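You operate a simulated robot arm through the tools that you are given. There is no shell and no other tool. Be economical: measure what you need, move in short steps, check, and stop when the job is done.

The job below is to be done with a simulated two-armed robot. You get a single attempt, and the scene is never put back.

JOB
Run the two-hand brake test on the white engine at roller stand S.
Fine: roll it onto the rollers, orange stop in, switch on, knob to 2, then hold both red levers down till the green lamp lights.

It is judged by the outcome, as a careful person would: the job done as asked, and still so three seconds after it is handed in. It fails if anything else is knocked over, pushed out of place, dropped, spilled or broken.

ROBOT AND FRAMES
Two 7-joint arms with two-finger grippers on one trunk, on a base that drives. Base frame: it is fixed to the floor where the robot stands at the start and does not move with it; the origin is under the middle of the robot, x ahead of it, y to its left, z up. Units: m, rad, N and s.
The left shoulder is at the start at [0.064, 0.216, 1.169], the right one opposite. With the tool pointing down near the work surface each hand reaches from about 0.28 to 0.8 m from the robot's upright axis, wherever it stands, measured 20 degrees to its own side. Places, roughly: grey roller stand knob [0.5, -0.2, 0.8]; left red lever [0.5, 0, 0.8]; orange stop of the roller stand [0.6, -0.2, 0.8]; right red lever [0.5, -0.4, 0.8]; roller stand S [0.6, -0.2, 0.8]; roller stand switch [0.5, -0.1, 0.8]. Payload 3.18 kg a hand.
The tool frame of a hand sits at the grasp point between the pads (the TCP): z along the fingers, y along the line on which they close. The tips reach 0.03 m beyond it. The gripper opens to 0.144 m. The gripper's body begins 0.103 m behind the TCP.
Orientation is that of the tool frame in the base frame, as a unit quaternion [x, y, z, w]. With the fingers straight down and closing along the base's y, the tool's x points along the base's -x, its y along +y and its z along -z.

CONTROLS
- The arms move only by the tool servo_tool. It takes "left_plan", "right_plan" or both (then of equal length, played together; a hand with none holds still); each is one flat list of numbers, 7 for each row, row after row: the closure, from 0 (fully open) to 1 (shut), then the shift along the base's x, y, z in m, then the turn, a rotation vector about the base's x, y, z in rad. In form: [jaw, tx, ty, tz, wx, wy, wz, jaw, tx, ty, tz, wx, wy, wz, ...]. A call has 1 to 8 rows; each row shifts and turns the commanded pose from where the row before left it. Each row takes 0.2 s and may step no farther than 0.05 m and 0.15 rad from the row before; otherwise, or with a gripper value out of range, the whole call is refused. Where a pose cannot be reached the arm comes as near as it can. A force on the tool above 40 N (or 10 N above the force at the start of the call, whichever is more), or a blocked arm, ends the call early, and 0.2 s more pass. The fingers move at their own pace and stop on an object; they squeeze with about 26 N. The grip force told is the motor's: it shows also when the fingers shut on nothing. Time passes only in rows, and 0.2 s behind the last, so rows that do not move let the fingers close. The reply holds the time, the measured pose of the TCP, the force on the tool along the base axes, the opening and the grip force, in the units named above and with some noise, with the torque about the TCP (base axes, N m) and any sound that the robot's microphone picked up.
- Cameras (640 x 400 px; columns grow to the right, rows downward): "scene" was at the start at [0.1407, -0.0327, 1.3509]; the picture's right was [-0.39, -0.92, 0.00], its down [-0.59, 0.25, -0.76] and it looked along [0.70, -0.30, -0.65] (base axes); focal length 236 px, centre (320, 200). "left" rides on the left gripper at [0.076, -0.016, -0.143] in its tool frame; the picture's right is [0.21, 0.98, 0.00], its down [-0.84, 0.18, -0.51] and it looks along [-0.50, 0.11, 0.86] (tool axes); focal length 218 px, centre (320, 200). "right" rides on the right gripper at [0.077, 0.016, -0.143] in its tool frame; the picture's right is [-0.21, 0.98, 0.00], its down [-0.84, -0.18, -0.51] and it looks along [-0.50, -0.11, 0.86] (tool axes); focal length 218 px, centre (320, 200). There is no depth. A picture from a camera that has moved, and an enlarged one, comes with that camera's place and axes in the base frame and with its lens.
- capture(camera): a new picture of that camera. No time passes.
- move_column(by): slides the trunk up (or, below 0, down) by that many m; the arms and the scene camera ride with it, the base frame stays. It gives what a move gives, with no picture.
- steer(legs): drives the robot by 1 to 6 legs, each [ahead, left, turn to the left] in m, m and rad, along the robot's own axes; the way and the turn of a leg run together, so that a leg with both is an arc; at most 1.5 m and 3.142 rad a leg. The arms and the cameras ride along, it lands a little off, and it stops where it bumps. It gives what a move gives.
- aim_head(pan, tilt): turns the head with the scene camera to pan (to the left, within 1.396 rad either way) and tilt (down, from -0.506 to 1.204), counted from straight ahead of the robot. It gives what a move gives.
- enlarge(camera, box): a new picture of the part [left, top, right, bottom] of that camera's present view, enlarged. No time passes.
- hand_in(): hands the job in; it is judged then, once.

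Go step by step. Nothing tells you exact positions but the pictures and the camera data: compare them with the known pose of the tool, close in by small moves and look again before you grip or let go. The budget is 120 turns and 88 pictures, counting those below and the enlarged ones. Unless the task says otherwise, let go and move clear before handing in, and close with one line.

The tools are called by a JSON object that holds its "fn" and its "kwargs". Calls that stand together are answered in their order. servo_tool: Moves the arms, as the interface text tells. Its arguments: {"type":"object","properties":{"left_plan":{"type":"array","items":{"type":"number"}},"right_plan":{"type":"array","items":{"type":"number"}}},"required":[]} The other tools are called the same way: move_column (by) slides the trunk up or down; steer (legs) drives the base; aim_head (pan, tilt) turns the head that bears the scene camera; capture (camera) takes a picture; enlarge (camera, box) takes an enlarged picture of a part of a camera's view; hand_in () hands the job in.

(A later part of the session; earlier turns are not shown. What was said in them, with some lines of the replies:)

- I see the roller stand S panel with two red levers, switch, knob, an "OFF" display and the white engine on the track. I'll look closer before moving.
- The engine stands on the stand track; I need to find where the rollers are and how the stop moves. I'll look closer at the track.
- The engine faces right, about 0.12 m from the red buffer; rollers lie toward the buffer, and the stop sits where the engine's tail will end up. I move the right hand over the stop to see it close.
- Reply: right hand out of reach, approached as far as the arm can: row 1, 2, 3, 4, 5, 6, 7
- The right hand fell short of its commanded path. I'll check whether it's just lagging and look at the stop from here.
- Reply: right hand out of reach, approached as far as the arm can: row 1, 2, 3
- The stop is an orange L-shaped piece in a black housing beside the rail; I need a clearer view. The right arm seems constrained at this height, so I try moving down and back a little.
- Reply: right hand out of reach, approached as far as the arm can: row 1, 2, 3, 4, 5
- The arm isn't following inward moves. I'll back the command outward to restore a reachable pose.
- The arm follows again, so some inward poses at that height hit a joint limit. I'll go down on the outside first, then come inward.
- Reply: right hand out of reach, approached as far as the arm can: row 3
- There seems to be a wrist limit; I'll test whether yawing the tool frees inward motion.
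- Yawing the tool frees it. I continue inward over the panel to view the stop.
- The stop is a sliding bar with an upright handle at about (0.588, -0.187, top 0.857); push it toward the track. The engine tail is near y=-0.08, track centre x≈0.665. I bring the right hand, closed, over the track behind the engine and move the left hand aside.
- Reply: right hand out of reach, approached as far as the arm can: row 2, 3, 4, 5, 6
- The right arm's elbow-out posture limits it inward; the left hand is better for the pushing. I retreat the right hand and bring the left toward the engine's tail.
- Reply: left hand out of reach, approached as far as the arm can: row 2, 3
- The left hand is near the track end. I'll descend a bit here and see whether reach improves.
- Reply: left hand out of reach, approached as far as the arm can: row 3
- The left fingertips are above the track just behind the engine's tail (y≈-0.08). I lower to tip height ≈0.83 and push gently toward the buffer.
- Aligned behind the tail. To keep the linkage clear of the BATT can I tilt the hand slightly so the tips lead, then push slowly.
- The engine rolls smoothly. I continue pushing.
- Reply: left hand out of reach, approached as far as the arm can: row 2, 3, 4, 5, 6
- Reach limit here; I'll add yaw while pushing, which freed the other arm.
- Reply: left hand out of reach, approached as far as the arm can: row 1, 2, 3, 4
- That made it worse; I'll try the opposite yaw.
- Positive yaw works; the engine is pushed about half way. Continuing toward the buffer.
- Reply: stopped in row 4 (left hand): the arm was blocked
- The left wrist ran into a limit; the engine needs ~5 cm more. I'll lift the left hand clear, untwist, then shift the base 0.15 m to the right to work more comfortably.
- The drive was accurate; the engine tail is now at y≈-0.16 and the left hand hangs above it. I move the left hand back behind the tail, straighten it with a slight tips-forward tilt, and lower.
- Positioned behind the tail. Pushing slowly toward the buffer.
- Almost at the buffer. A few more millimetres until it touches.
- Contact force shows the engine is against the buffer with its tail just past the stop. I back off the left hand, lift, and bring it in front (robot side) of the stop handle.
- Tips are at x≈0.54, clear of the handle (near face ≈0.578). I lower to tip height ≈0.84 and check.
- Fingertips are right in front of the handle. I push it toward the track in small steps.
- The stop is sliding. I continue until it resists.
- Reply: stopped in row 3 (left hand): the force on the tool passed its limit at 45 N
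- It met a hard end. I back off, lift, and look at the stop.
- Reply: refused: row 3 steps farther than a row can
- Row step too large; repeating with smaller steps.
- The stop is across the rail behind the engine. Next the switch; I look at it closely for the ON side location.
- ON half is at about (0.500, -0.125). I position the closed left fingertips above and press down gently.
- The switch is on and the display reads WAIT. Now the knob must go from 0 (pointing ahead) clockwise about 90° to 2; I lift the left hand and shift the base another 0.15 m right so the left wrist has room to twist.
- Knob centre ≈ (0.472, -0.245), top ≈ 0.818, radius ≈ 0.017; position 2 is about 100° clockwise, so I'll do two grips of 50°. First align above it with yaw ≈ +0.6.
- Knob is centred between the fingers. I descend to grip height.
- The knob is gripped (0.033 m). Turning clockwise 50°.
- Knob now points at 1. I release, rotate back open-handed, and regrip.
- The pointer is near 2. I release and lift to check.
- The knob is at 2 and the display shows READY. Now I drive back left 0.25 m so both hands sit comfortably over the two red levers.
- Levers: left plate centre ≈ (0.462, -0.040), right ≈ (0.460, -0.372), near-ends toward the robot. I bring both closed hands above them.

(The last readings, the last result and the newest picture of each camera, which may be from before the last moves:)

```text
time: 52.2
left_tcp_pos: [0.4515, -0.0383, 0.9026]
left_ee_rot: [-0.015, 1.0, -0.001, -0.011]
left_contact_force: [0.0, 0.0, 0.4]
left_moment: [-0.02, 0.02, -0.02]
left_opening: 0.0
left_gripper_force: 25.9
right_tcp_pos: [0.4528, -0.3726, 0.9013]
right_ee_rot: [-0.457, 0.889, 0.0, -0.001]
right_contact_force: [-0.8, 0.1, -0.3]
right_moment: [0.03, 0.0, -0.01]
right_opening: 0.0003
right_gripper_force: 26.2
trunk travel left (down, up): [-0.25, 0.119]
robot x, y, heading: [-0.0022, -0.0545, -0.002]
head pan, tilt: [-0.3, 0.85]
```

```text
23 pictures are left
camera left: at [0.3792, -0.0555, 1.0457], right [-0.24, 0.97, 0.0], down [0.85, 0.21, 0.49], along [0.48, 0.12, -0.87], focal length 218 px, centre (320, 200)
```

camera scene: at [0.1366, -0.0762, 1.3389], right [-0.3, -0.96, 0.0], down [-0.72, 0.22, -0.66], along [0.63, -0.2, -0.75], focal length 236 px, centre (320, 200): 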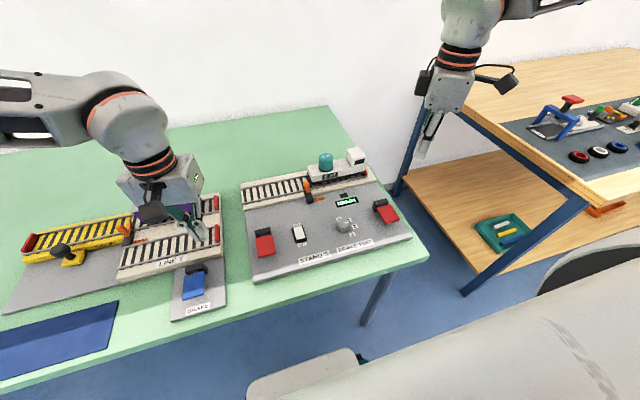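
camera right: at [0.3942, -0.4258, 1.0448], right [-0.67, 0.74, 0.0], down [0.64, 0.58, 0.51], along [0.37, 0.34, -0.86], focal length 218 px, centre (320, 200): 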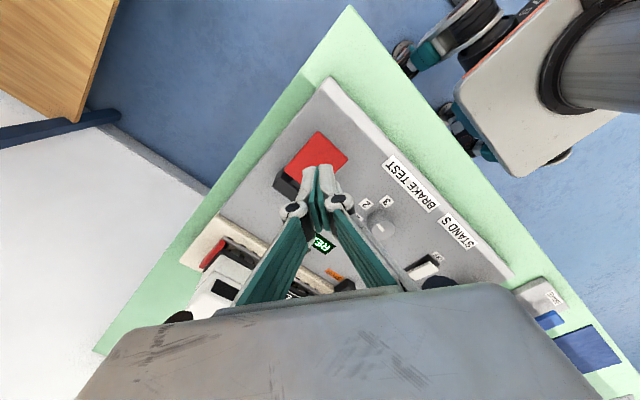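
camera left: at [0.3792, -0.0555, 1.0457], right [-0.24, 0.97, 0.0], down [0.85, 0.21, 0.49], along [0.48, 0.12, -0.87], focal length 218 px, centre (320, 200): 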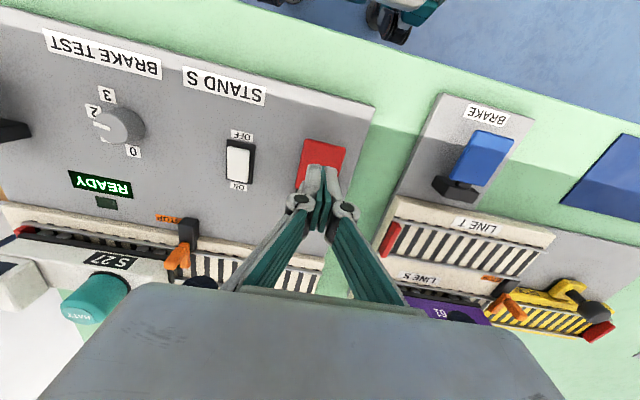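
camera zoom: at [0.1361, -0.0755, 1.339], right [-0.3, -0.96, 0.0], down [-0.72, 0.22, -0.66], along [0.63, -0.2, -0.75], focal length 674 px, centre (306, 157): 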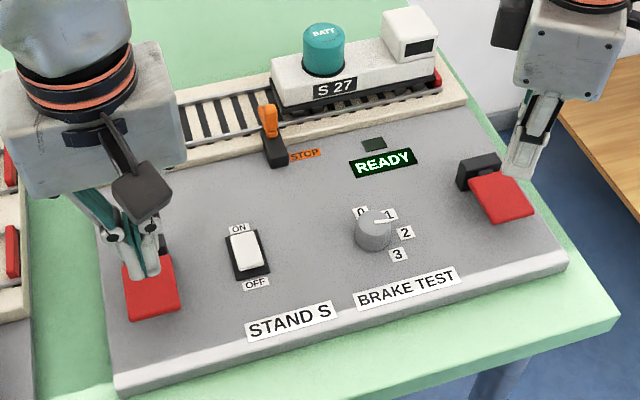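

Both hands are above their levers. I press down together and watch forces.

{"fn": "servo_tool", "kwargs": {"left_plan": [1, 0, 0, -0.02, 0, 0, 0, 1, 0, 0, -0.015, 0, 0, 0, 1, 0, 0, -0.01, 0, 0, 0, 1, 0, 0, -0.008, 0, 0, 0, 1, 0, 0, -0.007, 0, 0, 0], "right_plan": [1, 0, 0, -0.02, 0, 0, 0, 1, 0, 0, -0.015, 0, 0, 0, 1, 0, 0, -0.01, 0, 0, 0, 1, 0, 0, -0.008, 0, 0, 0, 1, 0, 0, -0.007, 0, 0, 0]}}

{"fn": "enlarge", "kwargs": {"camera": "scene", "box": [225, 145, 425, 285]}}

```text
time: 53.5
left_tcp_pos: [0.4525, -0.0402, 0.8486]
left_ee_rot: [-0.014, 1.0, -0.003, -0.005]
left_contact_force: [-2.8, 4.6, 16.2]
left_moment: [0.16, -0.12, 0.03]
left_opening: 0.0061
left_gripper_force: 30.9
right_tcp_pos: [0.4514, -0.3739, 0.8479]
right_ee_rot: [-0.456, 0.89, -0.004, 0.003]
right_contact_force: [-9.9, -6.2, 33.8]
right_moment: [0.01, -0.18, -0.02]
right_opening: 0.0001
right_gripper_force: 30.6
trunk travel left (down, up): [-0.25, 0.119]
robot x, y, heading: [-0.001, -0.0522, -0.001]
head pan, tilt: [-0.3, 0.85]
stopped in row 5 (right hand): the force on the tool passed its limit at 43 N (the readings are from after the stop); the commanded pose is now the measured one
```

```text
2.86 times, centred on (325, 215) of scene
camera zoom: at [0.1317, -0.0748, 1.3398], right [-0.3, -0.96, 0.0], down [-0.72, 0.22, -0.66], along [0.63, -0.2, -0.75], focal length 674 px, centre (306, 157)
```

zoom: 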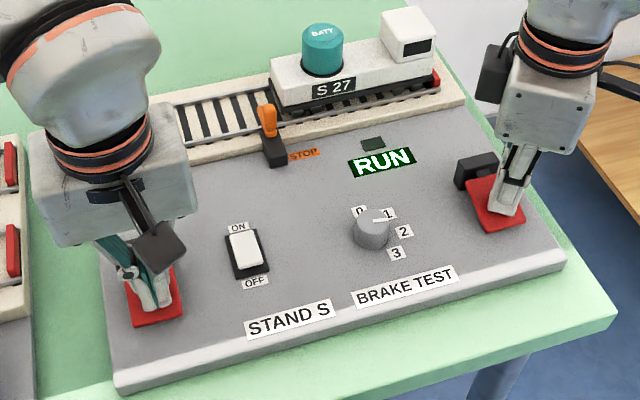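

The display shows RUN with both levers down. I hold still.

{"fn": "servo_tool", "kwargs": {"left_plan": [1, 0, 0, 0, 0, 0, 0, 1, 0, 0, 0, 0, 0, 0, 1, 0, 0, 0, 0, 0, 0, 1, 0, 0, 0, 0, 0, 0, 1, 0, 0, 0, 0, 0, 0, 1, 0, 0, 0, 0, 0, 0], "right_plan": [1, 0, 0, 0, 0, 0, 0, 1, 0, 0, 0, 0, 0, 0, 1, 0, 0, 0, 0, 0, 0, 1, 0, 0, 0, 0, 0, 0, 1, 0, 0, 0, 0, 0, 0, 1, 0, 0, 0, 0, 0, 0]}}

{"fn": "enlarge", "kwargs": {"camera": "scene", "box": [225, 145, 425, 285]}}

```text
time: 54.3
left_tcp_pos: [0.4515, -0.0399, 0.8478]
left_ee_rot: [-0.014, 1.0, -0.002, -0.005]
left_contact_force: [-4.4, 6.2, 16.0]
left_moment: [0.22, -0.09, 0.09]
left_opening: 0.006
left_gripper_force: 30.4
right_tcp_pos: [0.4527, -0.3724, 0.8472]
right_ee_rot: [-0.456, 0.89, -0.003, 0.004]
right_contact_force: [-11.8, -4.5, 33.7]
right_moment: [0.02, -0.17, 0.0]
right_opening: 0.0001
right_gripper_force: 30.8
trunk travel left (down, up): [-0.25, 0.119]
robot x, y, heading: [-0.0028, -0.0543, -0.001]
head pan, tilt: [-0.3, 0.85]
stopped in row 3 (right hand): the force on the tool passed its limit at 45 N (the readings are from after the stop); the commanded pose is now the measured one
```

```text
2.86 times, centred on (325, 215) of scene
camera zoom: at [0.1316, -0.0747, 1.3393], right [-0.3, -0.95, 0.0], down [-0.71, 0.22, -0.66], along [0.63, -0.2, -0.75], focal length 674 px, centre (306, 157)
```

zoom: 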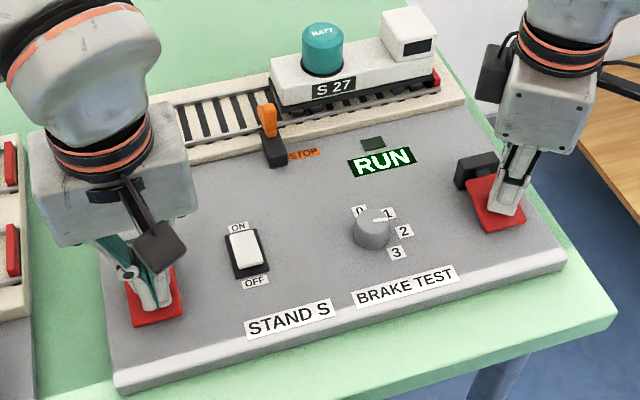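

Still RUN. I ease the right hand by 2 mm to stay below the force limit and keep holding.

{"fn": "servo_tool", "kwargs": {"left_plan": [1, 0, 0, 0, 0, 0, 0, 1, 0, 0, 0, 0, 0, 0, 1, 0, 0, 0, 0, 0, 0, 1, 0, 0, 0, 0, 0, 0, 1, 0, 0, 0, 0, 0, 0, 1, 0, 0, 0, 0, 0, 0, 1, 0, 0, 0, 0, 0, 0, 1, 0, 0, 0, 0, 0, 0], "right_plan": [1, 0, 0, 0.002, 0, 0, 0, 1, 0, 0, 0, 0, 0, 0, 1, 0, 0, 0, 0, 0, 0, 1, 0, 0, 0, 0, 0, 0, 1, 0, 0, 0, 0, 0, 0, 1, 0, 0, 0, 0, 0, 0, 1, 0, 0, 0, 0, 0, 0, 1, 0, 0, 0, 0, 0, 0]}}

{"fn": "enlarge", "kwargs": {"camera": "scene", "box": [225, 145, 425, 285]}}

```text
time: 55.6
left_tcp_pos: [0.4533, -0.0399, 0.8476]
left_ee_rot: [-0.015, 1.0, -0.002, -0.007]
left_contact_force: [-6.3, 6.2, 16.9]
left_moment: [0.15, -0.02, 0.08]
left_opening: 0.0061
left_gripper_force: 30.0
right_tcp_pos: [0.4516, -0.371, 0.8493]
right_ee_rot: [-0.456, 0.89, -0.002, 0.004]
right_contact_force: [-7.7, -1.8, 16.0]
right_moment: [0.05, -0.04, 0.02]
right_opening: 0.0001
right_gripper_force: 31.2
trunk travel left (down, up): [-0.25, 0.119]
robot x, y, heading: [-0.001, -0.0525, -0.001]
head pan, tilt: [-0.3, 0.85]
stopped in row 6 (left hand): the force on the tool passed its limit at 40 N (the readings are from after the stop); the commanded pose is now the measured one
```

```text
2.86 times, centred on (325, 215) of scene
camera zoom: at [0.1329, -0.075, 1.3391], right [-0.3, -0.96, 0.0], down [-0.72, 0.22, -0.66], along [0.63, -0.2, -0.75], focal length 674 px, centre (306, 157)
```

zoom: 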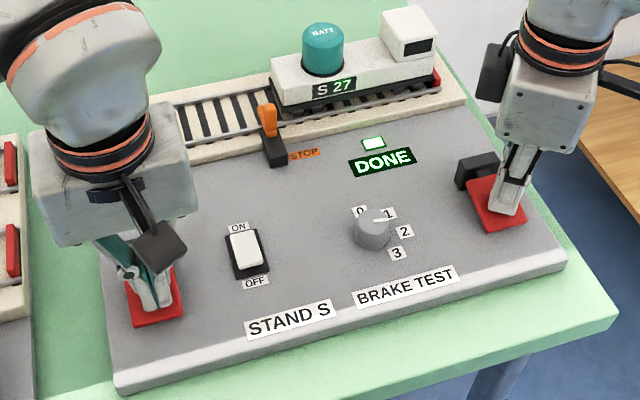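

The lamp is lit and the display says DONE. I release both levers by lifting straight up and check.

{"fn": "servo_tool", "kwargs": {"left_plan": [1, 0, 0, 0.015, 0, 0, 0, 1, 0, 0, 0.03, 0, 0, 0, 1, 0, 0, 0.04, 0, 0, 0, 1, 0, 0, 0.04, 0, 0, 0], "right_plan": [1, 0, 0, 0.015, 0, 0, 0, 1, 0, 0, 0.03, 0, 0, 0, 1, 0, 0, 0.04, 0, 0, 0, 1, 0, 0, 0.04, 0, 0, 0]}}

{"fn": "enlarge", "kwargs": {"camera": "scene", "box": [225, 145, 425, 285]}}

```text
time: 56.6
left_tcp_pos: [0.4525, -0.0395, 0.9718]
left_ee_rot: [-0.015, 1.0, -0.002, -0.006]
left_contact_force: [-0.1, 0.3, 0.2]
left_moment: [-0.04, -0.07, 0.0]
left_opening: 0.0001
left_gripper_force: 31.2
right_tcp_pos: [0.454, -0.3733, 0.971]
right_ee_rot: [-0.457, 0.89, -0.002, 0.003]
right_contact_force: [0.1, 0.2, 0.3]
right_moment: [0.0, -0.02, -0.03]
right_opening: 0.0003
right_gripper_force: 30.8
trunk travel left (down, up): [-0.25, 0.119]
robot x, y, heading: [-0.0021, -0.0517, -0.0]
head pan, tilt: [-0.3, 0.85]
```

```text
2.86 times, centred on (325, 215) of scene
camera zoom: at [0.1349, -0.0759, 1.3391], right [-0.3, -0.96, 0.0], down [-0.72, 0.22, -0.66], along [0.63, -0.2, -0.75], focal length 674 px, centre (306, 157)
```

zoom: 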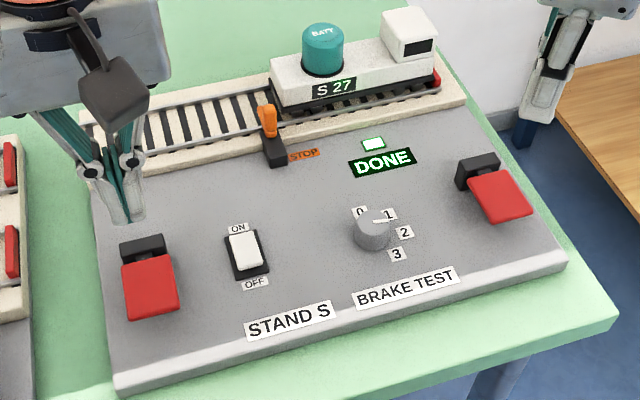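

Levers are released, the green lamp stays lit with DONE shown, and everything is in place; handing in.

{"fn": "hand_in", "kwargs": {}}

```text
The job is handed in.
```

The two-hand brake test on the white engine at stand S is finished: the green lamp is lit and the display reads DONE. The engine is on the rollers with the stop in, the switch is on, the knob is at 2, both levers are released, and I saw nothing else disturbed.
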